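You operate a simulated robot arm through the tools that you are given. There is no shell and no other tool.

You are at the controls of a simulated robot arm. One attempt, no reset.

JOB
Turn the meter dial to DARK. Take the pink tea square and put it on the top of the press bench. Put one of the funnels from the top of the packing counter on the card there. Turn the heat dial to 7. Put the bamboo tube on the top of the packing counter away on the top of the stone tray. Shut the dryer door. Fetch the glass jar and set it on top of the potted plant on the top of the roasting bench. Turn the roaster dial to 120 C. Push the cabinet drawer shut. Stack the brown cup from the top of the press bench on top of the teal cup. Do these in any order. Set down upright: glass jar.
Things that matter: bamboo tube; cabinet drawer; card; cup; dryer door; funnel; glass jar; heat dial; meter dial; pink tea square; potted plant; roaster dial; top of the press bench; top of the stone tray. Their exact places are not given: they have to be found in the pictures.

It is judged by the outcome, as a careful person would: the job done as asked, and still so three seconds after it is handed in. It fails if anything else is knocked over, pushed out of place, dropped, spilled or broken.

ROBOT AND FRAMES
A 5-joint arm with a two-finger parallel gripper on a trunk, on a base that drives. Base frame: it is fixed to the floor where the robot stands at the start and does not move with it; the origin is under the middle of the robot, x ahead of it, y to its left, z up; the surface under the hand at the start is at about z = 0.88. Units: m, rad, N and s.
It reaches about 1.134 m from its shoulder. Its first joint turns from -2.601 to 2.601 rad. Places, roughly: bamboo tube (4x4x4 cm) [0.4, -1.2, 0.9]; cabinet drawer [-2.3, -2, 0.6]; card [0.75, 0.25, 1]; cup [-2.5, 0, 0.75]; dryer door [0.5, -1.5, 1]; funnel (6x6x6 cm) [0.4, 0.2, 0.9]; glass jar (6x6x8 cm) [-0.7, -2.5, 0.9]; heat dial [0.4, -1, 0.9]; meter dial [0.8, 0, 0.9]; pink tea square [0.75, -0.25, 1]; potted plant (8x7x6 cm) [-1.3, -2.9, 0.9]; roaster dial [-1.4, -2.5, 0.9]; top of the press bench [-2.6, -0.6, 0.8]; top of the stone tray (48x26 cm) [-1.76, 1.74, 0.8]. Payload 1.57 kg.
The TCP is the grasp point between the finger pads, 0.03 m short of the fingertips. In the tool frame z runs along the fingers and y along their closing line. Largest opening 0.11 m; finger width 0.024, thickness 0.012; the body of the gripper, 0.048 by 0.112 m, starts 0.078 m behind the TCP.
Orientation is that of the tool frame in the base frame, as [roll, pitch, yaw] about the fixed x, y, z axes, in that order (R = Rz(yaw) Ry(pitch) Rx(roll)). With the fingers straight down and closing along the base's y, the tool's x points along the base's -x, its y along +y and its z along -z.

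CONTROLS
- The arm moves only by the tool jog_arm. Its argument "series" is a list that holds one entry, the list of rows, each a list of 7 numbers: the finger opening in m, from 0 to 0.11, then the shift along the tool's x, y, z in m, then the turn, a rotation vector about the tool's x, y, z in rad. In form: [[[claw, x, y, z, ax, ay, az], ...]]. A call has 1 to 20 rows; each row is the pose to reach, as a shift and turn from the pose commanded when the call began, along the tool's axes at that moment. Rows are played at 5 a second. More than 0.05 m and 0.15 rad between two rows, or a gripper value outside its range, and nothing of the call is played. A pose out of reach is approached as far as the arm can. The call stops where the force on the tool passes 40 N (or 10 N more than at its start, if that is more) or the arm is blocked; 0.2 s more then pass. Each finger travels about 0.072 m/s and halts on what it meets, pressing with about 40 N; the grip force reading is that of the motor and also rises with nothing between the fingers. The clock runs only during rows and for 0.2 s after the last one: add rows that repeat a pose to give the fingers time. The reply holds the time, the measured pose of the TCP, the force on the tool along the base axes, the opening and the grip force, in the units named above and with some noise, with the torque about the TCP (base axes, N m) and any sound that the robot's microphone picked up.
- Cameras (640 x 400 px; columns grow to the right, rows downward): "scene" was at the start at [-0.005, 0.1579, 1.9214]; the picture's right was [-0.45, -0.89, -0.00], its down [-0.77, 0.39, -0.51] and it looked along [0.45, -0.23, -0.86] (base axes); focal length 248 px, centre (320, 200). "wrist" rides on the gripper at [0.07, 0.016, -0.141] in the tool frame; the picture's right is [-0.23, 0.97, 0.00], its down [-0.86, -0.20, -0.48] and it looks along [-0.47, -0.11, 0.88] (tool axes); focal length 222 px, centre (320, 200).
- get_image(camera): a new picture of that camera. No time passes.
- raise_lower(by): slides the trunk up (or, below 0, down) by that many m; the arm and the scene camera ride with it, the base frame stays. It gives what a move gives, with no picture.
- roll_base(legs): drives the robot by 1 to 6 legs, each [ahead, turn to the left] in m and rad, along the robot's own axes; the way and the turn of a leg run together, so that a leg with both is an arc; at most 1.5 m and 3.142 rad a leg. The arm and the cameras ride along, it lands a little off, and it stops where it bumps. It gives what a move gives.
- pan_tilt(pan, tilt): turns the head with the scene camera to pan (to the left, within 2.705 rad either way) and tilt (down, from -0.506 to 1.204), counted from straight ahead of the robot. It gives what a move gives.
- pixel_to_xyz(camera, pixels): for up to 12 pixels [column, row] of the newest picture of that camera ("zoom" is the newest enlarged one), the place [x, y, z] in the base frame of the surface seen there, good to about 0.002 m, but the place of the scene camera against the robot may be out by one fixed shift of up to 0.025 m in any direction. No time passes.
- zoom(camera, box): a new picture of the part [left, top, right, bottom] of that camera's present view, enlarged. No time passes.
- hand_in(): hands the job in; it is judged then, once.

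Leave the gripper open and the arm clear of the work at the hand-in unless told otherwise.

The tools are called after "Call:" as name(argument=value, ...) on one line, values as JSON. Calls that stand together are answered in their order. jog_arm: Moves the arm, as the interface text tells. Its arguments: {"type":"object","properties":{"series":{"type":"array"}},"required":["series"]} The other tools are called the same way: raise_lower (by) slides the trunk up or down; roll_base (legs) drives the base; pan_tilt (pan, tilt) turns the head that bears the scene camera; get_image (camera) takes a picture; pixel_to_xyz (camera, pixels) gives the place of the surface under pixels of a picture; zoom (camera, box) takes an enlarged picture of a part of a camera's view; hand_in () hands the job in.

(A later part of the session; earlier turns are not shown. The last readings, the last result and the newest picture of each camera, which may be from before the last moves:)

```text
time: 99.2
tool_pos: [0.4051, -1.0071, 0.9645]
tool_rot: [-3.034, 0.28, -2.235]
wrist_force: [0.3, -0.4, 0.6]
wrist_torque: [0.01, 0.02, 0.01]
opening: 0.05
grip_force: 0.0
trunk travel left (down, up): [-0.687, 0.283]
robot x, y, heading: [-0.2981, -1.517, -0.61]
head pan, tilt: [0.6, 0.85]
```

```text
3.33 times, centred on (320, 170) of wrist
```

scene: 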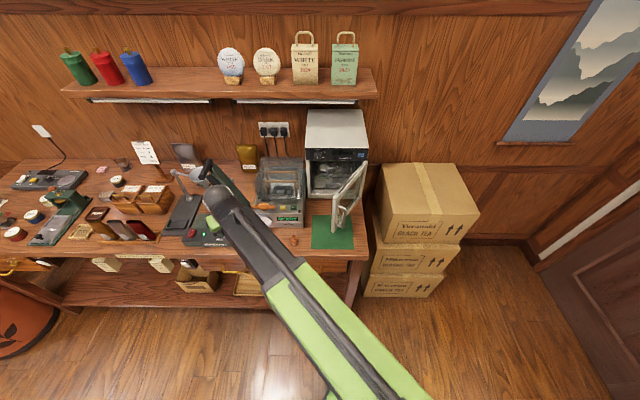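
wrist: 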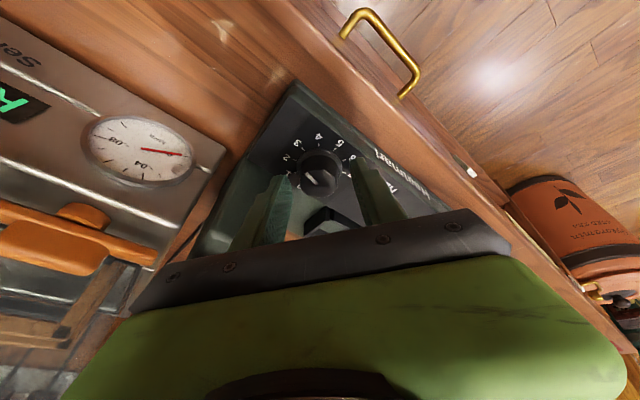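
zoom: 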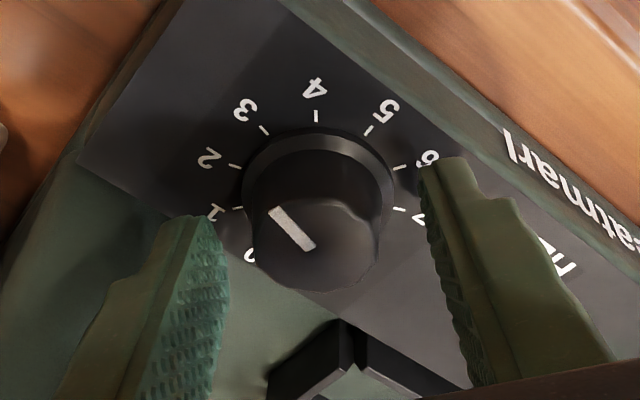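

Centred. Close, then turn +0.70 rad.

Call:
jog_arm(series=[[[0.01, 0, 0, 0, 0, 0, 0], [0.01, 0, 0, 0, 0, 0, 0], [0.01, 0, 0, 0, 0, 0, 0]]])

Call:
jog_arm(series=[[[0.01, 0, 0, 0, 0, 0, 0.12], [0.01, 0, 0, 0, 0, 0, 0.24], [0.01, 0, 0, 0, 0, 0, 0.36], [0.01, 0, 0, 0, 0, 0, 0.48], [0.01, 0, 0, 0, 0, 0, 0.6], [0.01, 0, 0, 0, 0, 0, 0.7], [0.01, 0, 0, 0, 0, 0, 0.7]]])

Call:
jog_arm(series=[[[0.05, 0, 0, 0, 0, 0, 0], [0.05, 0, 0, 0, 0, 0, 0], [0.05, 0, 0, 0, 0, 0, 0]]])

Call:
zoom(camera="wrist", box=[240, 110, 400, 230])

```text
time: 100.0
tool_pos: [0.4054, -1.0065, 0.9638]
tool_rot: [-3.034, 0.282, -2.238]
wrist_force: [5.8, -1.5, 3.1]
wrist_torque: [-0.16, -0.09, -0.03]
opening: 0.0336
grip_force: 41.2
trunk travel left (down, up): [-0.687, 0.283]
robot x, y, heading: [-0.3004, -1.511, -0.609]
head pan, tilt: [0.6, 0.85]
```

```text
time: 101.6
tool_pos: [0.4035, -1.0076, 0.9646]
tool_rot: [3.035, 0.28, -2.969]
wrist_force: [0.2, 4.5, 18.3]
wrist_torque: [-0.08, -0.6, 0.04]
opening: 0.0331
grip_force: 41.2
trunk travel left (down, up): [-0.687, 0.283]
robot x, y, heading: [-0.3005, -1.5147, -0.606]
head pan, tilt: [0.6, 0.85]
```

```text
time: 102.4
tool_pos: [0.4051, -1.0069, 0.965]
tool_rot: [3.037, 0.282, -2.967]
wrist_force: [-0.5, 0.4, 0.8]
wrist_torque: [0.01, 0.0, -0.02]
opening: 0.0501
grip_force: 0.0
trunk travel left (down, up): [-0.687, 0.283]
robot x, y, heading: [-0.2983, -1.5097, -0.611]
head pan, tilt: [0.6, 0.85]
```

```text
3.33 times, centred on (320, 170) of wrist
```

zoom: 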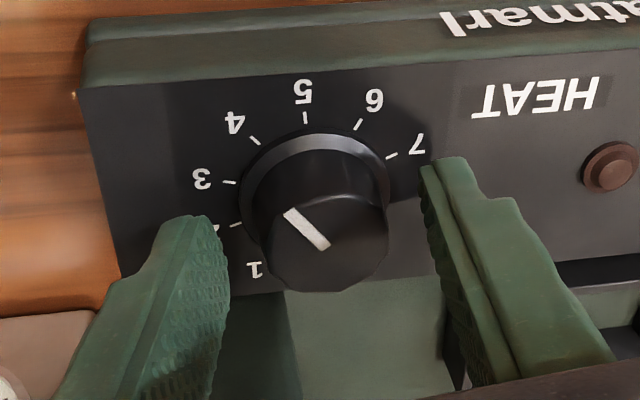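

The stroke works (pointer moved by ~0.7 rad with the hand). Next stroke in one call: back, grip, turn, release.

Call:
jog_arm(series=[[[0.05, 0, 0, 0, 0, 0, -0.12], [0.05, 0, 0, 0, 0, 0, -0.24], [0.05, 0, 0, 0, 0, 0, -0.36], [0.05, 0, 0, 0, 0, 0, -0.48], [0.05, 0, 0, 0, 0, 0, -0.6], [0.05, 0, 0, 0, 0, 0, -0.72], [0.05, 0, 0, 0, 0, 0, -0.72], [0.01, 0, 0, 0, 0, 0, -0.72], [0.01, 0, 0, 0, 0, 0, -0.72], [0.01, 0, 0, 0, 0, 0, -0.72], [0.01, 0, 0, 0, 0, 0, -0.6], [0.01, 0, 0, 0, 0, 0, -0.48], [0.01, 0, 0, 0, 0, 0, -0.36], [0.01, 0, 0, 0, 0, 0, -0.24], [0.01, 0, 0, 0, 0, 0, -0.12], [0.01, 0, 0, 0, 0, 0, 0], [0.01, 0, 0, 0, 0, 0, 0], [0.05, 0, 0, 0, 0, 0, 0], [0.05, 0, 0, 0, 0, 0, 0]]])

Call:
zoom(camera="wrist", box=[240, 110, 400, 230])

```text
time: 106.4
tool_pos: [0.4053, -1.0072, 0.9649]
tool_rot: [3.038, 0.282, -2.966]
wrist_force: [-0.2, -0.1, -0.6]
wrist_torque: [-0.02, 0.01, 0.0]
opening: 0.0502
grip_force: 0.1
trunk travel left (down, up): [-0.687, 0.283]
robot x, y, heading: [-0.3006, -1.5118, -0.61]
head pan, tilt: [0.6, 0.85]
```

```text
3.33 times, centred on (320, 170) of wrist
```

zoom: 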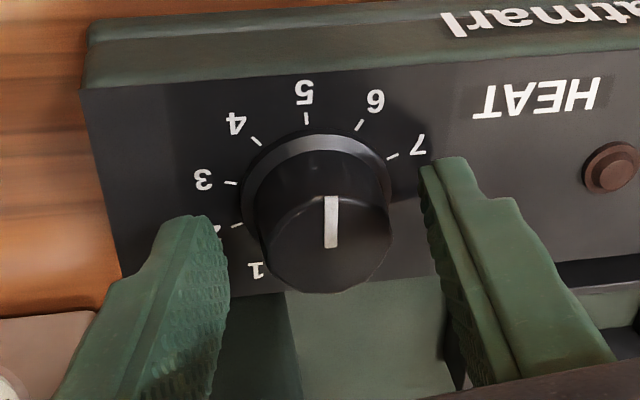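

Call:
pixel_to_xyz(camera="zoom", pixels=[[330, 243], [331, 202], [305, 118], [359, 124], [391, 157], [255, 141], [231, 182]])

```text
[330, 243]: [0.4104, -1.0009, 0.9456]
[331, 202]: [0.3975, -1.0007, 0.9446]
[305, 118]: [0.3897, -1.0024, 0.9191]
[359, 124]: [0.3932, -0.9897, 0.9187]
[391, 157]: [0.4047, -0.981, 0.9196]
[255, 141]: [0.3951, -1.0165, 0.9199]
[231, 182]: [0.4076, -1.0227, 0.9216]
```

Pointer ≈179° (at 5); 7 lies ≈105°, so 1.29 rad remain. One more stroke of 0.72, then measure.

Call:
jog_arm(series=[[[0.05, 0, 0, 0, 0, 0, -0.12], [0.05, 0, 0, 0, 0, 0, -0.24], [0.05, 0, 0, 0, 0, 0, -0.36], [0.05, 0, 0, 0, 0, 0, -0.48], [0.05, 0, 0, 0, 0, 0, -0.6], [0.05, 0, 0, 0, 0, 0, -0.72], [0.05, 0, 0, 0, 0, 0, -0.72], [0.01, 0, 0, 0, 0, 0, -0.72], [0.01, 0, 0, 0, 0, 0, -0.72], [0.01, 0, 0, 0, 0, 0, -0.72], [0.01, 0, 0, 0, 0, 0, -0.6], [0.01, 0, 0, 0, 0, 0, -0.48], [0.01, 0, 0, 0, 0, 0, -0.36], [0.01, 0, 0, 0, 0, 0, -0.24], [0.01, 0, 0, 0, 0, 0, -0.12], [0.01, 0, 0, 0, 0, 0, 0], [0.01, 0, 0, 0, 0, 0, 0], [0.05, 0, 0, 0, 0, 0, 0], [0.05, 0, 0, 0, 0, 0, 0]]])

Call:
zoom(camera="wrist", box=[240, 110, 400, 230])

```text
time: 110.4
tool_pos: [0.4052, -1.0069, 0.9637]
tool_rot: [3.038, 0.281, -2.968]
wrist_force: [0.0, -0.7, 0.0]
wrist_torque: [0.01, 0.01, -0.01]
opening: 0.05
grip_force: 0.1
trunk travel left (down, up): [-0.687, 0.283]
robot x, y, heading: [-0.2999, -1.5118, -0.611]
head pan, tilt: [0.6, 0.85]
```

```text
3.33 times, centred on (320, 170) of wrist
```

zoom: 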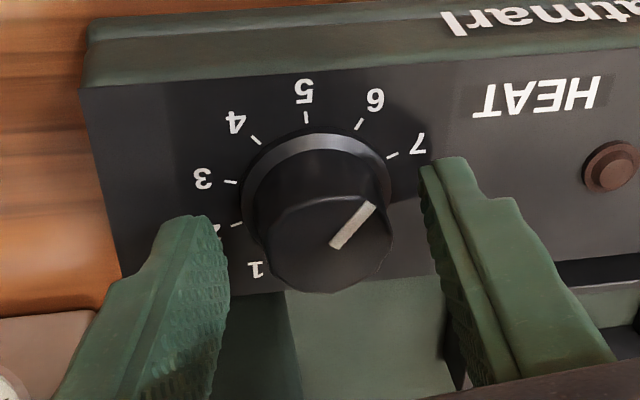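

Call:
pixel_to_xyz(camera="zoom", pixels=[[335, 243], [371, 208], [391, 157], [359, 124], [352, 226]])

```text
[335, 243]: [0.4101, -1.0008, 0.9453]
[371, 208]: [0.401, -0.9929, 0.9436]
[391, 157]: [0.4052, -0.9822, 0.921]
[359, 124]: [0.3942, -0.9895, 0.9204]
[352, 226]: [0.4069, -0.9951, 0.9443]
```

Pointer ≈139° (just past 6). 7 is ≈105°: stroke of 0.61 rad.

Call:
jog_arm(series=[[[0.05, 0, 0, 0, 0, 0, -0.12], [0.05, 0, 0, 0, 0, 0, -0.24], [0.05, 0, 0, 0, 0, 0, -0.36], [0.05, 0, 0, 0, 0, 0, -0.48], [0.05, 0, 0, 0, 0, 0, -0.61], [0.05, 0, 0, 0, 0, 0, -0.61], [0.01, 0, 0, 0, 0, 0, -0.61], [0.01, 0, 0, 0, 0, 0, -0.61], [0.01, 0, 0, 0, 0, 0, -0.61], [0.01, 0, 0, 0, 0, 0, -0.48], [0.01, 0, 0, 0, 0, 0, -0.36], [0.01, 0, 0, 0, 0, 0, -0.24], [0.01, 0, 0, 0, 0, 0, -0.12], [0.01, 0, 0, 0, 0, 0, 0], [0.01, 0, 0, 0, 0, 0, 0], [0.05, 0, 0, 0, 0, 0, 0], [0.05, 0, 0, 0, 0, 0, 0]]])

Call:
zoom(camera="wrist", box=[240, 110, 400, 230])

```text
time: 114.0
tool_pos: [0.405, -1.0078, 0.964]
tool_rot: [3.036, 0.282, -2.966]
wrist_force: [1.0, -0.1, -0.3]
wrist_torque: [0.01, -0.03, 0.02]
opening: 0.0499
grip_force: 0.1
trunk travel left (down, up): [-0.687, 0.283]
robot x, y, heading: [-0.2977, -1.5106, -0.612]
head pan, tilt: [0.6, 0.85]
```

```text
3.33 times, centred on (320, 170) of wrist
```

zoom: 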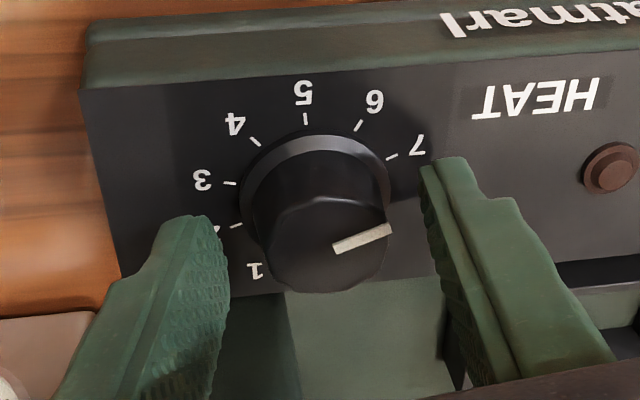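

Call:
pixel_to_xyz(camera="zoom", pixels=[[335, 248], [388, 229], [391, 157], [221, 183], [305, 118]])

```text
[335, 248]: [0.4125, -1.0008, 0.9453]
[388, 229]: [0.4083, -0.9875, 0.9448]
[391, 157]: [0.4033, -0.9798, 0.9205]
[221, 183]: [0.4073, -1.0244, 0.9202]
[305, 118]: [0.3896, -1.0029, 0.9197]
```

The pointer line now aims at 7 (107° vs ≈105°). Retreat: up 0.026, spin back, glide out.

Call:
raise_lower(by=0.03)

Call:
jog_arm(series=[[[0.05, 0, 0, 0, 0, 0, -0.12], [0.05, 0, 0, 0, 0, 0, -0.24], [0.05, 0, 0, 0, 0, 0, -0.34], [0.05, 0, 0, 0, 0, 0, -0.34]]])

Call:
jog_arm(series=[[[0.05, 0.032, -0.0007, -0.0098, 0, 0, 0], [0.05, 0.064, -0.0015, -0.0195, 0, 0, 0], [0.05, 0.0948, -0.0022, -0.0293, 0, 0, 0], [0.05, 0.0948, -0.0022, -0.0293, 0, 0, 0]]])

Call:
get_image(camera="wrist")

Call:
get_image(camera="scene")

```text
time: 114.7
tool_pos: [0.4048, -1.0077, 0.9932]
tool_rot: [3.035, 0.281, -2.967]
wrist_force: [-0.6, -0.5, -0.3]
wrist_torque: [0.02, 0.01, -0.01]
opening: 0.0501
grip_force: 0.0
trunk travel left (down, up): [-0.717, 0.253]
robot x, y, heading: [-0.2993, -1.5144, -0.611]
head pan, tilt: [0.6, 0.85]
```

```text
time: 115.7
tool_pos: [0.404, -1.0075, 0.9944]
tool_rot: [3.14, 0.301, -2.612]
wrist_force: [-0.2, 0.4, -1.3]
wrist_torque: [-0.01, 0.01, 0.02]
opening: 0.0501
grip_force: 0.0
trunk travel left (down, up): [-0.717, 0.253]
robot x, y, heading: [-0.2988, -1.5137, -0.61]
head pan, tilt: [0.6, 0.85]
```

```text
time: 116.7
tool_pos: [0.3223, -1.0618, 0.9927]
tool_rot: [3.139, 0.3, -2.612]
wrist_force: [0.3, 0.6, -0.3]
wrist_torque: [-0.02, -0.01, -0.02]
opening: 0.05
grip_force: 0.0
trunk travel left (down, up): [-0.717, 0.253]
robot x, y, heading: [-0.2971, -1.5145, -0.612]
head pan, tilt: [0.6, 0.85]
```

```text
taken
```

wrist: 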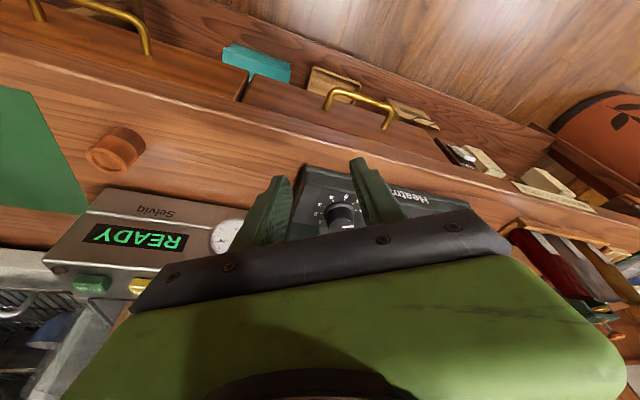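

```text
taken
```

scene: 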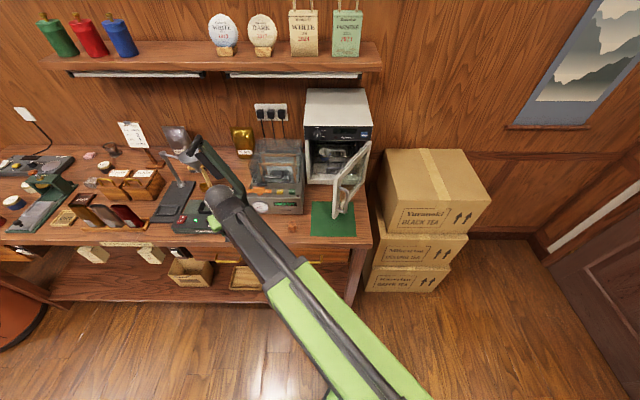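

Heat dial done. Now the dryer door: zoom for geometry.

Call:
zoom(camera="scene", box=[290, 80, 400, 230])

Call:
zoom(camera="scene", box=[300, 120, 390, 230])

```text
2.67 times, centred on (345, 155) of scene
```

zoom: 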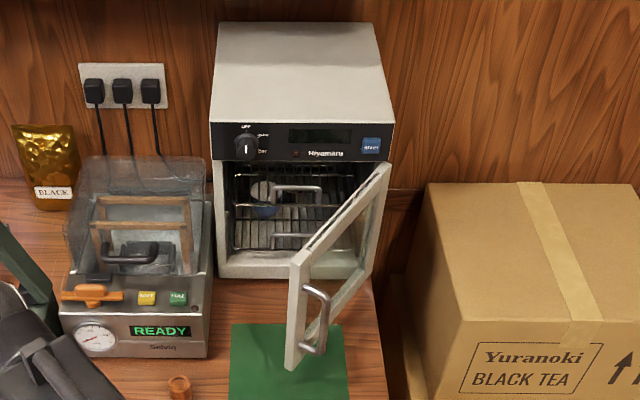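

```text
3.64 times, centred on (345, 175) of scene
```

zoom: 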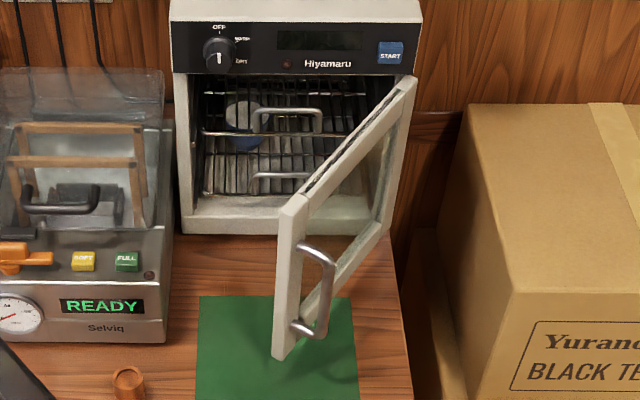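

Call:
pixel_to_xyz(camera="zoom", pixels=[[290, 205], [302, 203], [410, 85], [285, 340], [275, 350], [330, 260], [325, 330], [310, 330], [385, 225], [185, 220], [180, 70], [395, 70]])

```text
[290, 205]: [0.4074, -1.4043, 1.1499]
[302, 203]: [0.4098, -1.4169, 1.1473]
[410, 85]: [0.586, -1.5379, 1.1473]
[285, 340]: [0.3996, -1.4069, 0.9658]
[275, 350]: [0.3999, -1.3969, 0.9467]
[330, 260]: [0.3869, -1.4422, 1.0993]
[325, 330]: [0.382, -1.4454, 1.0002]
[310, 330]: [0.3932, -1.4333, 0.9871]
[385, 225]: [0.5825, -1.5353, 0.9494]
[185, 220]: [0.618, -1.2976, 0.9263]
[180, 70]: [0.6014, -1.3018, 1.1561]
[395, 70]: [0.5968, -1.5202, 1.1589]
```

Door: hinge ≈ (0.60,-1.54), free edge ≈ (0.425,-1.42), top z ≈1.14; it must swing toward +x/+y. I raise, untilt, and go round to its outer side.

Call:
raise_lower(by=0.22)

Call:
jog_arm(series=[[[0.03, 0, 0, 0, 0, 0.1, 0], [0.0, 0, 0, 0, 0, 0.2, 0], [0.0, 0, 0, 0, 0, 0.3, 0], [0.0, 0, 0, 0, 0, 0.3, 0]]])

```text
time: 119.0
tool_pos: [0.3219, -1.0617, 1.2131]
tool_rot: [3.14, 0.299, -2.612]
wrist_force: [-0.3, 0.3, -0.1]
wrist_torque: [-0.01, -0.01, -0.05]
opening: 0.05
grip_force: 0.1
trunk travel left (down, up): [-0.937, 0.033]
robot x, y, heading: [-0.2977, -1.5096, -0.607]
head pan, tilt: [0.6, 0.85]
```

```text
time: 120.0
tool_pos: [0.3213, -1.0613, 1.2033]
tool_rot: [3.14, -0.003, -2.612]
wrist_force: [-0.4, -0.3, -0.2]
wrist_torque: [0.0, 0.03, 0.02]
opening: 0.0
grip_force: 21.3
out of reach, approached as far as the arm can: row 1, 2, 3, 4
trunk travel left (down, up): [-0.937, 0.033]
robot x, y, heading: [-0.302, -1.5149, -0.611]
head pan, tilt: [0.6, 0.85]
```

Call:
jog_arm(series=[[[0.0, 0.021, -0.0403, 0, 0, 0, 0.0605], [0.0, 0.0421, -0.0805, 0, 0, 0, 0.121], [0.0, 0.0631, -0.1208, 0, 0, 0, 0.1815], [0.0, 0.0841, -0.161, 0, 0, 0, 0.242], [0.0, 0.1052, -0.2013, 0, 0, 0, 0.3025], [0.0, 0.1262, -0.2415, 0, 0, 0, 0.363], [0.0, 0.1472, -0.2818, 0, 0, 0, 0.4235], [0.0, 0.1682, -0.322, 0, 0, 0, 0.484], [0.0, 0.1893, -0.3623, 0, 0, 0, 0.5445], [0.0, 0.2103, -0.4025, 0, 0, 0, 0.605], [0.0, 0.2313, -0.4428, 0, 0, 0, 0.6655], [0.0, 0.2313, -0.4428, 0, 0, 0, 0.6655]]])

Call:
get_image(camera="scene")

Call:
get_image(camera="wrist")

```text
time: 122.6
tool_pos: [0.3428, -1.5581, 1.203]
tool_rot: [-3.141, 0.0, 3.004]
wrist_force: [0.2, -0.9, -0.2]
wrist_torque: [0.0, 0.02, -0.03]
opening: 0.0
grip_force: 21.9
out of reach, approached as far as the arm can: row 4
trunk travel left (down, up): [-0.937, 0.033]
robot x, y, heading: [-0.3018, -1.5121, -0.612]
head pan, tilt: [0.6, 0.85]
```

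```text
taken
```

scene: 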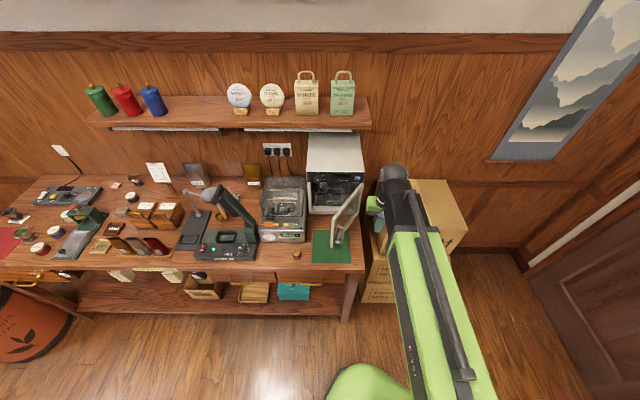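

```text
taken
```

wrist: 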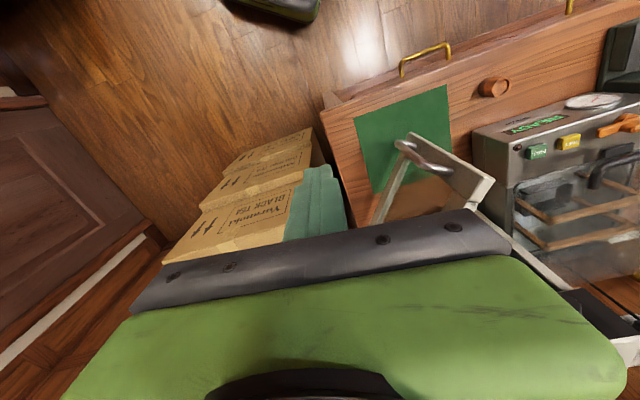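

I measure the door with the wrist camera: corner (412,138), right top corner (490,180), handle (430,170).

Call:
zoom(camera="wrist", box=[340, 110, 520, 230])

Call:
pixel_to_xyz(camera="wrist", pixels=[[412, 137], [408, 145], [488, 178], [484, 184], [440, 170], [400, 150], [380, 210], [460, 158], [450, 165]])

```text
3.33 times, centred on (430, 170) of wrist
```

zoom: 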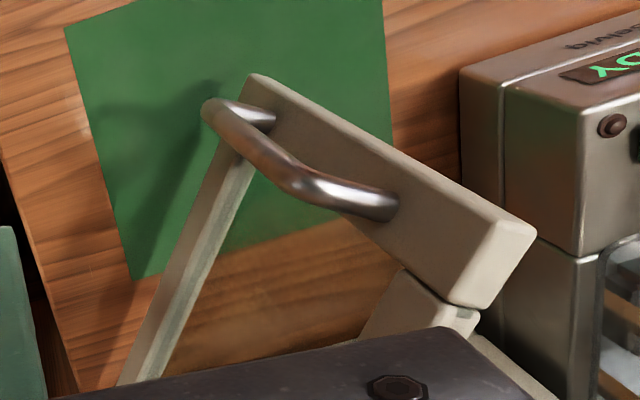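

```text
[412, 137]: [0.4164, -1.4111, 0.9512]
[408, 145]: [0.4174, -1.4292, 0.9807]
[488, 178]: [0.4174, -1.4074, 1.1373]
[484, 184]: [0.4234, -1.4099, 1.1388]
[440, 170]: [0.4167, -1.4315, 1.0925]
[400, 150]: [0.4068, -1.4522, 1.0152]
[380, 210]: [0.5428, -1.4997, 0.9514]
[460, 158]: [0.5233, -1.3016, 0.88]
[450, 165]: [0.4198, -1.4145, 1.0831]
```

Door outer corner ≈ (0.42,-1.43). Move to (0.45,-1.51) behind the door's outer face and lower to TCP z≈1.09.

Call:
jog_arm(series=[[[0.0, -0.0331, 0.0207, 0, 0, 0, 0], [0.0, -0.0663, 0.0415, 0, 0, 0, 0], [0.0, -0.0994, 0.0622, 0, 0, 0, 0], [0.0, -0.0994, 0.0622, 0, 0, 0, 0]]])

Call:
raise_lower(by=-0.115)

Call:
get_image(camera="wrist")

Call:
get_image(camera="scene")

```text
time: 123.6
tool_pos: [0.4515, -1.5108, 1.2035]
tool_rot: [3.138, -0.002, 3.005]
wrist_force: [-0.6, -0.6, -0.6]
wrist_torque: [-0.01, 0.01, 0.04]
opening: 0.0001
grip_force: 21.7
trunk travel left (down, up): [-0.937, 0.033]
robot x, y, heading: [-0.2998, -1.5165, -0.61]
head pan, tilt: [0.6, 0.85]
```

```text
time: 125.1
tool_pos: [0.4526, -1.511, 1.0885]
tool_rot: [3.141, -0.003, 3.006]
wrist_force: [0.1, 0.3, -1.0]
wrist_torque: [-0.05, -0.05, 0.01]
opening: 0.0
grip_force: 21.5
trunk travel left (down, up): [-0.822, 0.148]
robot x, y, heading: [-0.3002, -1.5126, -0.61]
head pan, tilt: [0.6, 0.85]
```

```text
taken
```

wrist: 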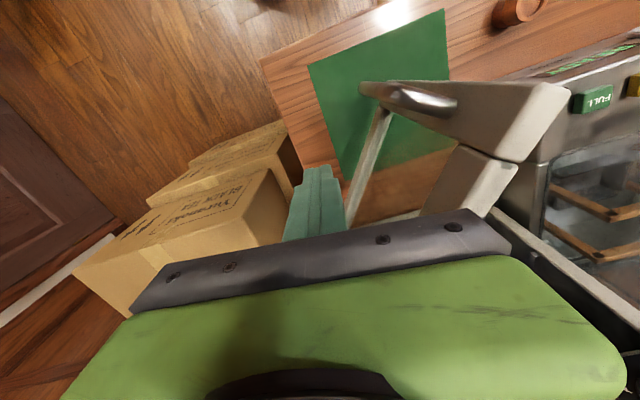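

```text
taken
```

scene: 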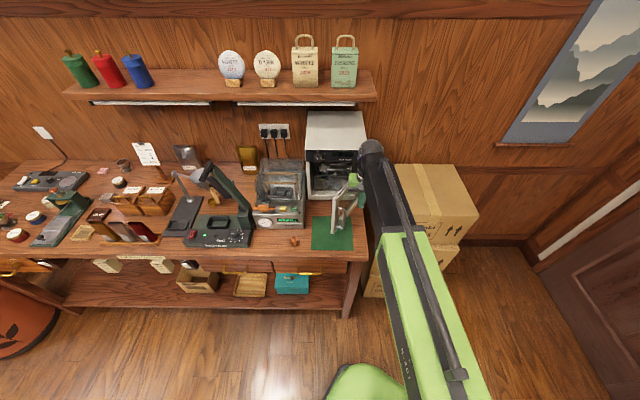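

Now push the door along its arc, first to about half-way.

Call:
jog_arm(series=[[[0.0, -0.006, 0.021, 0, 0, 0, 0], [0.0, -0.0118, 0.042, 0, 0, 0, 0], [0.0, -0.0176, 0.0538, 0, 0, 0, 0], [0.0, -0.0233, 0.0656, 0, 0, 0, 0], [0.0, -0.0311, 0.0762, 0, 0, 0, 0], [0.0, -0.0389, 0.0868, 0, 0, 0, 0], [0.0, -0.0483, 0.0959, 0, 0, 0, 0], [0.0, -0.0577, 0.1049, 0, 0, 0, 0]]])

Call:
get_image(camera="wrist")

Call:
zoom(camera="scene", box=[280, 100, 420, 260])

```text
time: 126.9
tool_pos: [0.5243, -1.4137, 1.0881]
tool_rot: [3.141, -0.003, 3.005]
wrist_force: [0.3, -0.1, -0.3]
wrist_torque: [-0.02, 0.0, -0.03]
opening: 0.0001
grip_force: 21.4
trunk travel left (down, up): [-0.822, 0.148]
robot x, y, heading: [-0.3007, -1.5141, -0.611]
head pan, tilt: [0.6, 0.85]
```

```text
taken
```

wrist: 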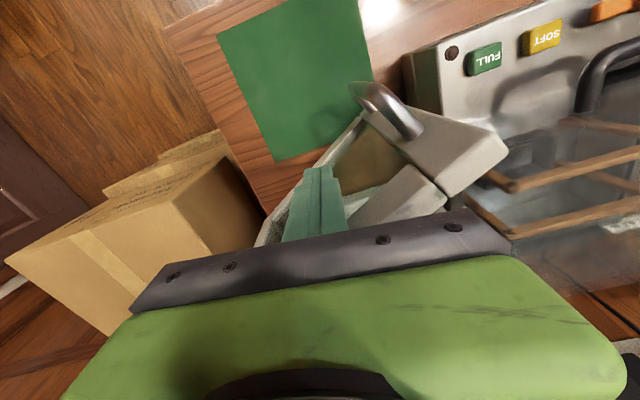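

```text
2.50 times, centred on (350, 180) of scene
```

zoom: 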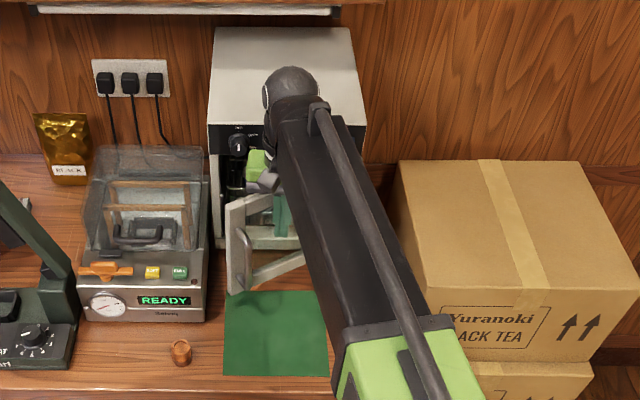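

Door follows. Continue to closed, aligning the hand with the dryer front.

Call:
jog_arm(series=[[[0.0, -0.0109, 0.0075, 0, 0, 0, -0.045], [0.0, -0.0218, 0.0149, 0, 0, 0, -0.09], [0.0, -0.0339, 0.0202, 0, 0, 0, -0.136], [0.0, -0.0459, 0.0254, 0, 0, 0, -0.136], [0.0, -0.0523, 0.0273, 0, 0, 0, -0.136], [0.0, -0.0586, 0.0292, 0, 0, 0, -0.136]]])

Call:
get_image(camera="wrist")

Call:
zoom(camera="scene", box=[280, 100, 420, 260])

```text
time: 128.1
tool_pos: [0.5707, -1.3948, 1.0895]
tool_rot: [-3.139, -0.01, -3.136]
wrist_force: [-15.6, -1.5, -0.7]
wrist_torque: [0.01, -1.28, 0.7]
opening: 0.0001
grip_force: 21.3
trunk travel left (down, up): [-0.822, 0.148]
robot x, y, heading: [-0.302, -1.5117, -0.611]
head pan, tilt: [0.6, 0.85]
stopped in row 5: the force on the tool passed its limit at 48 N (the readings are from after the stop); the commanded pose is now the measured one
```

```text
taken
```

wrist: 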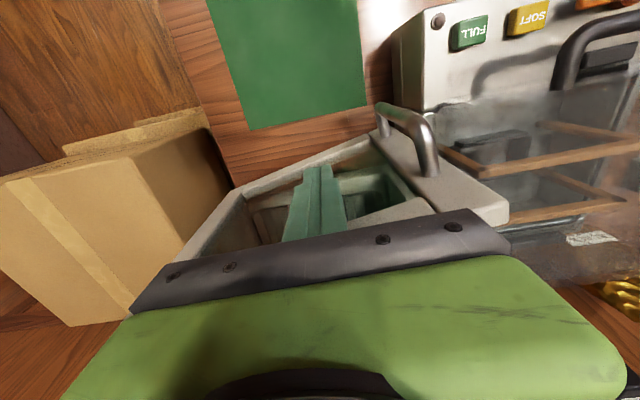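

```text
2.50 times, centred on (350, 180) of scene
```

zoom: 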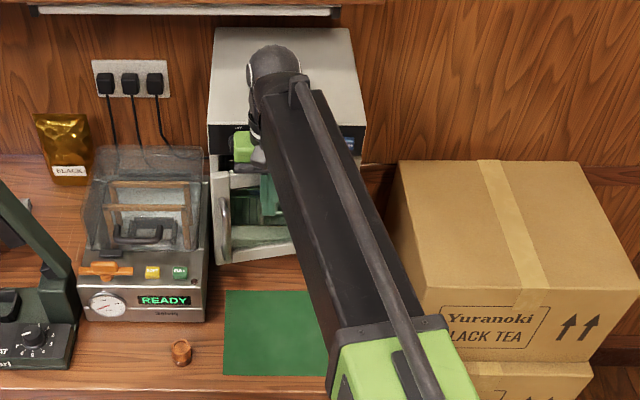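

The push stopped at 48 N; possibly closed. I back off 6 cm and look.

Call:
jog_arm(series=[[[0.0, 0.03, 0, 0, 0, 0, 0], [0.0, 0.06, 0, 0, 0, 0, 0], [0.0, 0.1, 0, 0, 0, 0, 0], [0.0, 0.1, 0, 0, 0, 0, 0]]])

Call:
get_image(camera="wrist")

Call:
zoom(camera="scene", box=[280, 100, 420, 260])

```text
time: 129.1
tool_pos: [0.4723, -1.3971, 1.0879]
tool_rot: [-3.139, -0.009, -3.138]
wrist_force: [0.1, -0.8, -0.7]
wrist_torque: [0.0, -0.02, -0.02]
opening: 0.0
grip_force: 21.2
trunk travel left (down, up): [-0.822, 0.148]
robot x, y, heading: [-0.2995, -1.5123, -0.609]
head pan, tilt: [0.6, 0.85]
```

```text
taken
```

wrist: 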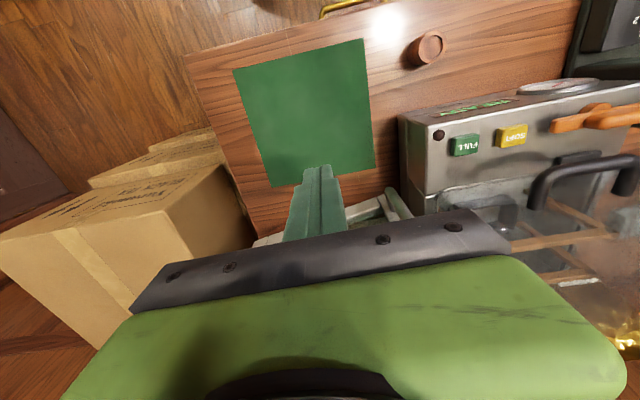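

```text
2.50 times, centred on (350, 180) of scene
```

zoom: 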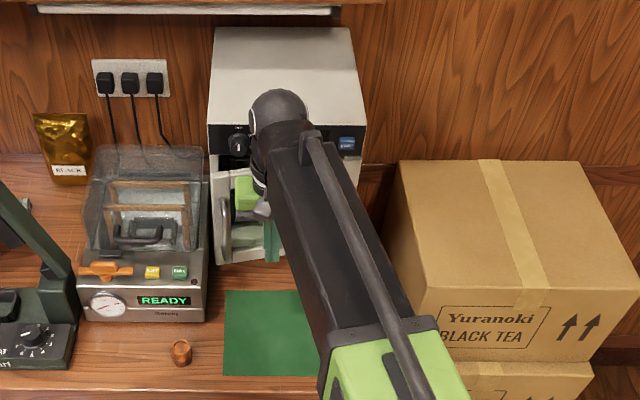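

I measure door-frame points: left post top (216,178), bottom (222,258), bottom bar (265,252), and dryer side (214,165).

Call:
pixel_to_xyz(camera="zoom", pixels=[[216, 180], [219, 255], [240, 257], [268, 254], [214, 160], [212, 130], [292, 245]])

Call:
zoom(camera="scene", box=[310, 140, 380, 220])

```text
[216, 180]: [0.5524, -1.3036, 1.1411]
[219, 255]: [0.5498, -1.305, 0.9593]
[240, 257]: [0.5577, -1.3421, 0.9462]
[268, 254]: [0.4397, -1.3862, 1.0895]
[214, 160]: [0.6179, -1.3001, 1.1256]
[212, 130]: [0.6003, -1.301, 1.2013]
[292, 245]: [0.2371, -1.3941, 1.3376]
```

```text
5.00 times, centred on (345, 180) of scene
```

zoom: 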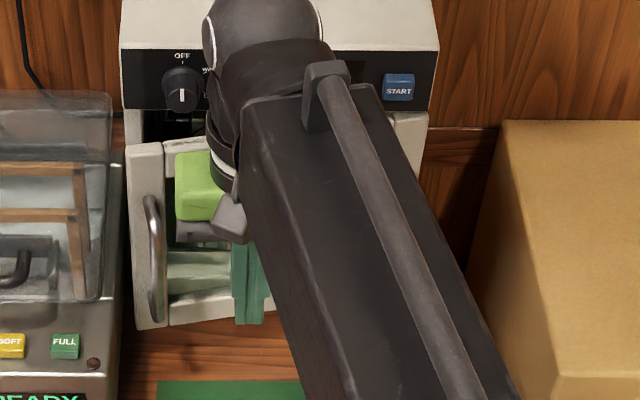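

The door is still ~12° ajar: the gripper body met the dryer's panel. I lean the tool (tips forward) and push again with the tips lower.

Call:
jog_arm(series=[[[0.0, 0, 0, 0, 0, 0, -0.073], [0.0, 0, 0, 0, 0, 0, -0.073]]])

Call:
jog_arm(series=[[[0.0, 0, 0, 0, 0, -0.1, 0], [0.0, 0, 0, 0, 0, -0.2, 0], [0.0, 0, 0, 0, 0, -0.3, 0], [0.0, 0, 0, 0, 0, -0.4, 0], [0.0, 0, 0, 0, 0, -0.4, 0]]])

Call:
raise_lower(by=-0.06)

Call:
get_image(camera="wrist")

```text
time: 129.7
tool_pos: [0.4729, -1.3966, 1.0892]
tool_rot: [-3.142, -0.008, -3.063]
wrist_force: [-0.1, 0.1, -0.7]
wrist_torque: [-0.02, -0.01, 0.0]
opening: 0.0001
grip_force: 21.1
trunk travel left (down, up): [-0.822, 0.148]
robot x, y, heading: [-0.3, -1.5128, -0.608]
head pan, tilt: [0.6, 0.85]
```

```text
time: 130.9
tool_pos: [0.4727, -1.3949, 1.107]
tool_rot: [3.141, 0.393, -3.061]
wrist_force: [0.6, 0.3, 0.4]
wrist_torque: [-0.01, -0.02, 0.0]
opening: 0.0
grip_force: 21.8
out of reach, approached as far as the arm can: row 2, 3, 4, 5
trunk travel left (down, up): [-0.822, 0.148]
robot x, y, heading: [-0.3031, -1.5093, -0.608]
head pan, tilt: [0.6, 0.85]
```

```text
time: 131.9
tool_pos: [0.4732, -1.3957, 1.0465]
tool_rot: [3.141, 0.391, -3.066]
wrist_force: [-0.5, -0.4, -0.2]
wrist_torque: [-0.02, -0.01, 0.0]
opening: 0.0
grip_force: 21.9
trunk travel left (down, up): [-0.762, 0.208]
robot x, y, heading: [-0.3021, -1.5151, -0.61]
head pan, tilt: [0.6, 0.85]
```

```text
taken
```

wrist: 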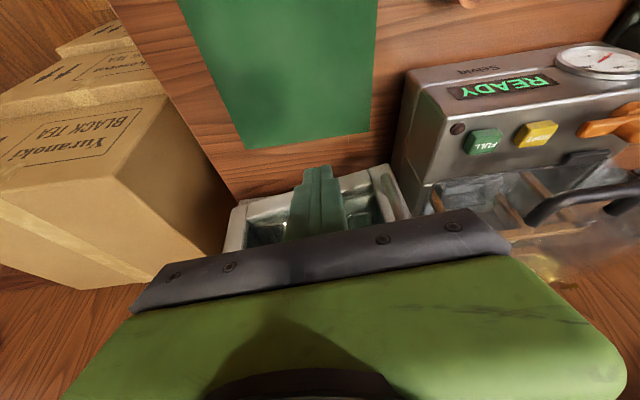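

Push forward along +x.

Call:
jog_arm(series=[[[0.0, -0.0369, -0.003, 0.0152, 0, 0, 0], [0.0, -0.0645, -0.0053, 0.0267, 0, 0, 0], [0.0, -0.0829, -0.0068, 0.0343, 0, 0, 0], [0.0, -0.0921, -0.0076, 0.0381, 0, 0, 0], [0.0, -0.1014, -0.0083, 0.0419, 0, 0, 0], [0.0, -0.1106, -0.0091, 0.0457, 0, 0, 0], [0.0, -0.1198, -0.0098, 0.0495, 0, 0, 0]]])

Call:
zoom(camera="scene", box=[280, 80, 420, 240])

Call:
get_image(camera="wrist")

```text
time: 133.5
tool_pos: [0.6009, -1.3948, 1.0456]
tool_rot: [3.141, 0.389, -3.065]
wrist_force: [-1.3, -0.3, -0.7]
wrist_torque: [0.0, 0.06, -0.01]
opening: 0.0
grip_force: 21.1
trunk travel left (down, up): [-0.762, 0.208]
robot x, y, heading: [-0.3, -1.5116, -0.607]
head pan, tilt: [0.6, 0.85]
```

```text
2.50 times, centred on (350, 160) of scene
```

zoom: 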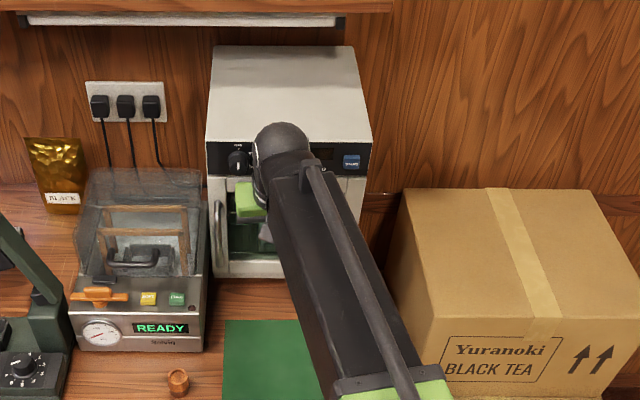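

```text
taken
```

wrist: 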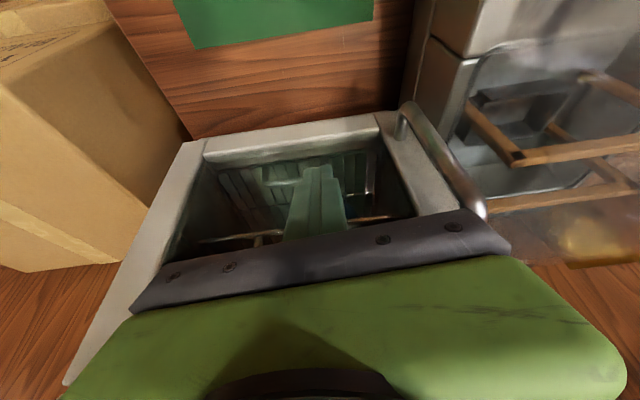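

Call:
pixel_to_xyz(camera="zoom", pixels=[[212, 185], [220, 273], [250, 273], [210, 165], [357, 190], [345, 180], [352, 215], [215, 225]])

Call:
pixel_to_xyz(camera="wrist", pixels=[[195, 147], [380, 120], [300, 130], [150, 220], [420, 170], [470, 200], [320, 165], [200, 180], [240, 200]])

```text
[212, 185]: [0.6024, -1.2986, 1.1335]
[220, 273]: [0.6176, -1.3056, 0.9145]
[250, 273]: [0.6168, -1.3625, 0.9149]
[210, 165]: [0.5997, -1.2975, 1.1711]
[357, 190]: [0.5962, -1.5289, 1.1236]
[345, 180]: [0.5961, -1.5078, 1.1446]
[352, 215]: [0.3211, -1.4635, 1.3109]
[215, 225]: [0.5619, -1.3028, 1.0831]
```

```text
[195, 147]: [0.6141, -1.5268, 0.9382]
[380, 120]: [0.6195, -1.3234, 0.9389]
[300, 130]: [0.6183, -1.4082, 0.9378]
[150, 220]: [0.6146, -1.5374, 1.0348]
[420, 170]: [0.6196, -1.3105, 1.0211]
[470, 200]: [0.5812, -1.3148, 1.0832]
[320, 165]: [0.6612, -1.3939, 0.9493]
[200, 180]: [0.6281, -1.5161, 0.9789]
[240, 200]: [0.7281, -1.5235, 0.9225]
```

The door's face is now flush with the dryer front (x≈0.615–0.620 along its width). I press slightly further to make sure it is home.

Call:
jog_arm(series=[[[0.0, -0.0046, -0.0004, 0.0019, 0, 0, 0], [0.0, -0.0092, -0.0008, 0.0038, 0, 0, 0], [0.0, -0.0138, -0.0011, 0.0057, 0, 0, 0]]])

Call:
pixel_to_xyz(camera="wrist", pixels=[[195, 147], [380, 120]])

Call:
get_image(camera="wrist")

```text
time: 134.0
tool_pos: [0.6017, -1.3949, 1.0455]
tool_rot: [3.141, 0.373, -3.063]
wrist_force: [-10.9, -0.2, -1.8]
wrist_torque: [-0.01, 0.32, -0.02]
opening: 0.0
grip_force: 20.8
trunk travel left (down, up): [-0.762, 0.208]
robot x, y, heading: [-0.2997, -1.5112, -0.61]
head pan, tilt: [0.6, 0.85]
stopped in row 2: the force on the tool passed its limit at 48 N (the readings are from after the stop); the commanded pose is now the measured one
```

```text
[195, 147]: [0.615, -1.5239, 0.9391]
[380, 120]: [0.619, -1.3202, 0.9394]
```

```text
taken
```

wrist: 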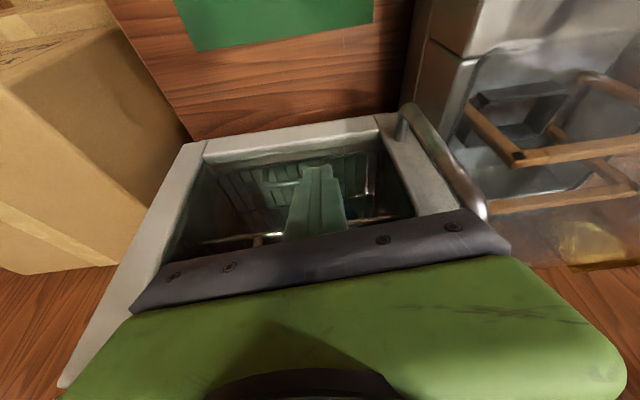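

Firm stop: door shut. I back off, raise and untilt.

Call:
jog_arm(series=[[[0.0, 0.0369, 0.003, -0.0152, 0, 0, 0], [0.0, 0.0737, 0.006, -0.0305, 0, 0, 0], [0.0, 0.1106, 0.009, -0.0457, 0, 0, 0], [0.0, 0.1474, 0.012, -0.061, 0, 0, 0]]])

Call:
jog_arm(series=[[[0.0, 0, 0, 0, 0, 0.1, 0], [0.02, 0, 0, 0, 0, 0.2, 0], [0.05, 0, 0, 0, 0, 0.3, 0], [0.08, 0, 0, 0, 0, 0.378, 0], [0.08, 0, 0, 0, 0, 0.378, 0]]])

Call:
get_image(camera="wrist")

Call:
get_image(camera="scene")

```text
time: 135.0
tool_pos: [0.4421, -1.3934, 1.0456]
tool_rot: [3.142, 0.376, -3.065]
wrist_force: [0.0, 0.6, -1.3]
wrist_torque: [0.02, -0.02, -0.01]
opening: 0.0
grip_force: 21.5
out of reach, approached as far as the arm can: row 4
trunk travel left (down, up): [-0.762, 0.208]
robot x, y, heading: [-0.3003, -1.5161, -0.608]
head pan, tilt: [0.6, 0.85]
```

```text
time: 136.2
tool_pos: [0.4431, -1.3949, 1.0286]
tool_rot: [-3.141, -0.003, -3.067]
wrist_force: [-1.0, 0.1, -0.2]
wrist_torque: [0.0, 0.0, -0.03]
opening: 0.0802
grip_force: 0.0
out of reach, approached as far as the arm can: row 1, 2, 3, 4, 5
trunk travel left (down, up): [-0.762, 0.208]
robot x, y, heading: [-0.2987, -1.5139, -0.613]
head pan, tilt: [0.6, 0.85]
```

```text
taken
```

wrist: 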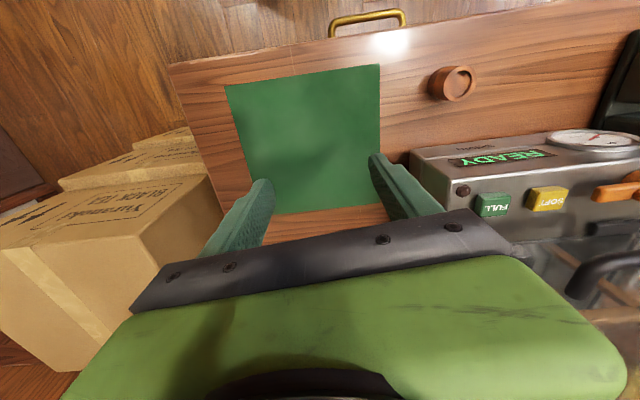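

```text
taken
```

scene: 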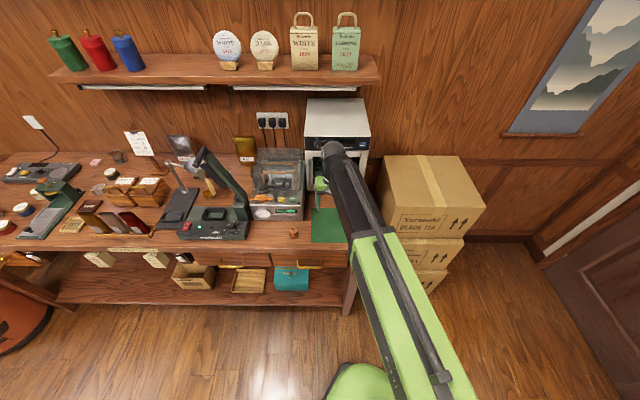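

Door shut. Now the bamboo tube at wrist (452,83): measure.

Call:
zoom(camera="wrist", box=[410, 50, 500, 120])

Call:
pixel_to_xyz(camera="zoom", pixels=[[320, 160], [360, 150], [270, 170], [320, 125], [330, 200], [250, 240], [250, 180], [400, 140]])

```text
5.71 times, centred on (455, 85) of wrist
```

zoom: 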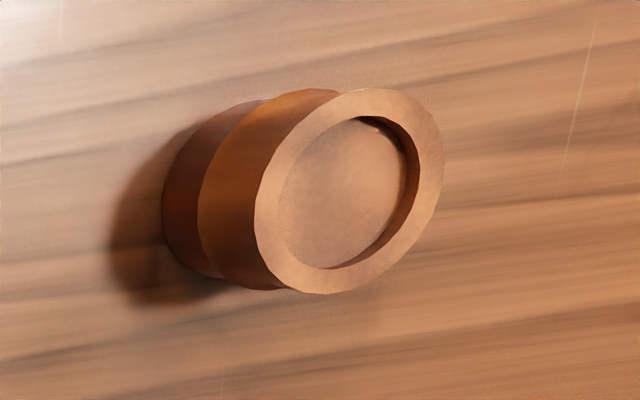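

```text
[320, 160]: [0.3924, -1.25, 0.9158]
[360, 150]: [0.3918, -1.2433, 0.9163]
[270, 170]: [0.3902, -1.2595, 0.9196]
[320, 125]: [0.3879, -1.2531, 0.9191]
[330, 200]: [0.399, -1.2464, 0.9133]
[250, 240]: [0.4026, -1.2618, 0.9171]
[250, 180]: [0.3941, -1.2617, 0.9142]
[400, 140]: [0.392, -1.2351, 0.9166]
```

Call:
pixel_to_xyz(camera="wrist", pixels=[[425, 152], [540, 140], [425, 175], [470, 150], [412, 165]])

Call:
jog_arm(series=[[[0.08, 0.0087, 0.0383, 0, 0, 0, 0], [0.08, 0.0174, 0.0765, 0, 0, 0, 0], [0.08, 0.026, 0.1148, 0, 0, 0, 0], [0.08, 0.0347, 0.153, 0, 0, 0, 0], [0.08, 0.0347, 0.153, 0, 0, 0, 0]]])

Call:
get_image(camera="wrist")

```text
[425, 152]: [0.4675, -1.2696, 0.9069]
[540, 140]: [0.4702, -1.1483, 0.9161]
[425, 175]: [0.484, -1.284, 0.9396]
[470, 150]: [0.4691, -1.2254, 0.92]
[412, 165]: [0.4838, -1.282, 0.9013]
```

```text
time: 137.4
tool_pos: [0.4005, -1.2459, 1.0286]
tool_rot: [-3.141, -0.002, -3.065]
wrist_force: [0.1, -0.6, 0.3]
wrist_torque: [-0.01, 0.01, 0.0]
opening: 0.0801
grip_force: 0.0
trunk travel left (down, up): [-0.762, 0.208]
robot x, y, heading: [-0.3014, -1.5122, -0.609]
head pan, tilt: [0.6, 0.85]
```

```text
taken
```

wrist: 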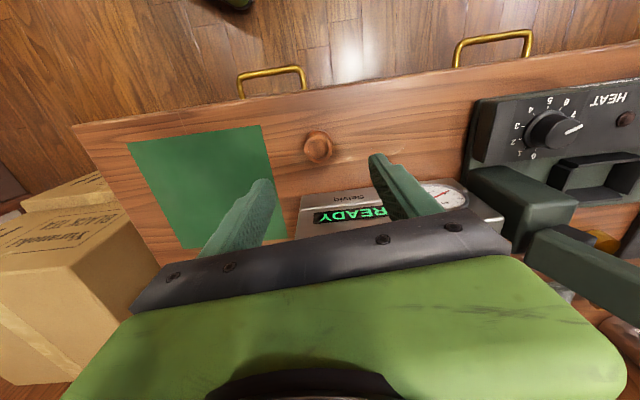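

Tube at (318,147) is exactly below the hand. Lower 0.112 m and grip.

Call:
raise_lower(by=-0.112)

Call:
get_image(camera="wrist")

Call:
jog_arm(series=[[[0.02, 0, 0, 0, 0, 0, 0], [0.02, 0, 0, 0, 0, 0, 0], [0.02, 0, 0, 0, 0, 0, 0], [0.02, 0, 0, 0, 0, 0, 0]]])

Call:
raise_lower(by=0.05)

Call:
get_image(camera="wrist")

```text
time: 138.8
tool_pos: [0.4006, -1.2459, 0.9165]
tool_rot: [3.139, -0.003, -3.063]
wrist_force: [-0.3, 0.3, 0.9]
wrist_torque: [-0.02, 0.02, -0.01]
opening: 0.0798
grip_force: 0.0
trunk travel left (down, up): [-0.65, 0.32]
robot x, y, heading: [-0.2997, -1.5135, -0.612]
head pan, tilt: [0.6, 0.85]
```

```text
taken
```

wrist: 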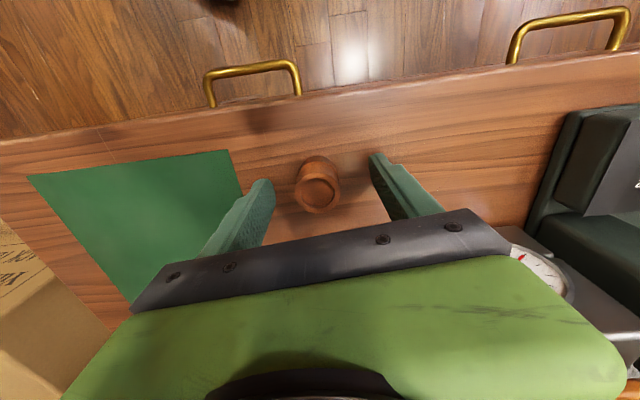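

```text
time: 139.8
tool_pos: [0.3999, -1.2457, 0.9157]
tool_rot: [-3.141, 0.0, -3.066]
wrist_force: [0.6, 0.5, 0.0]
wrist_torque: [-0.05, -0.01, -0.02]
opening: 0.0313
grip_force: 40.1
trunk travel left (down, up): [-0.65, 0.32]
robot x, y, heading: [-0.2981, -1.5107, -0.606]
head pan, tilt: [0.6, 0.85]
```

```text
time: 140.8
tool_pos: [0.3995, -1.2462, 0.9671]
tool_rot: [-3.141, -0.004, -3.066]
wrist_force: [-0.1, -0.3, -0.3]
wrist_torque: [-0.02, -0.01, 0.0]
opening: 0.0309
grip_force: 40.7
trunk travel left (down, up): [-0.7, 0.27]
robot x, y, heading: [-0.2993, -1.516, -0.605]
head pan, tilt: [0.6, 0.85]
```

```text
taken
```

wrist: 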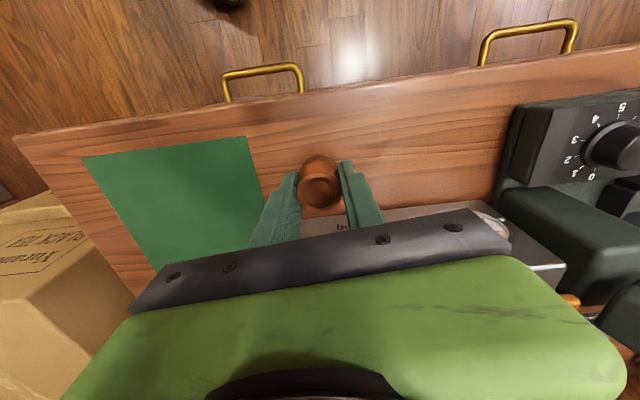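

Tube held (0.031). I raise to travel height and turn right to face along the corridor, then reverse out.

Call:
raise_lower(by=0.25)

Call:
roll_base(legs=[[0, -0.96]])

Call:
pan_tilt(pan=2.6, tilt=0.5)

Call:
get_image(camera="scene")

```text
time: 143.3
tool_pos: [0.4003, -1.2451, 1.216]
tool_rot: [3.141, 0.0, -3.066]
wrist_force: [-0.5, 0.7, -0.4]
wrist_torque: [0.02, -0.03, -0.04]
opening: 0.0309
grip_force: 39.7
trunk travel left (down, up): [-0.95, 0.02]
robot x, y, heading: [-0.3007, -1.5119, -0.609]
head pan, tilt: [0.6, 0.85]
```

```text
time: 146.2
tool_pos: [0.3129, -1.9426, 1.2182]
tool_rot: [3.138, -0.002, 2.245]
wrist_force: [-0.1, -0.6, -0.8]
wrist_torque: [0.07, -0.08, -0.02]
opening: 0.0311
grip_force: 39.8
trunk travel left (down, up): [-0.95, 0.02]
robot x, y, heading: [-0.329, -1.5125, -1.566]
head pan, tilt: [0.6, 0.85]
```

```text
time: 148.2
tool_pos: [0.3158, -1.9413, 1.2153]
tool_rot: [-3.141, -0.001, 2.246]
wrist_force: [0.0, 0.1, -0.1]
wrist_torque: [0.0, -0.02, 0.02]
opening: 0.0309
grip_force: 39.7
trunk travel left (down, up): [-0.95, 0.02]
robot x, y, heading: [-0.3276, -1.5115, -1.57]
head pan, tilt: [2.601, 0.499]
```

```text
taken
```

scene: 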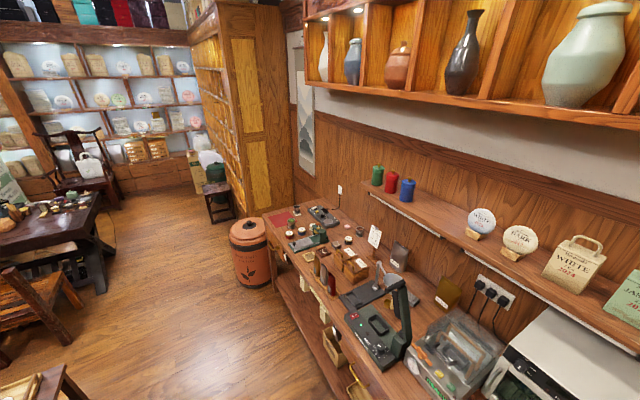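

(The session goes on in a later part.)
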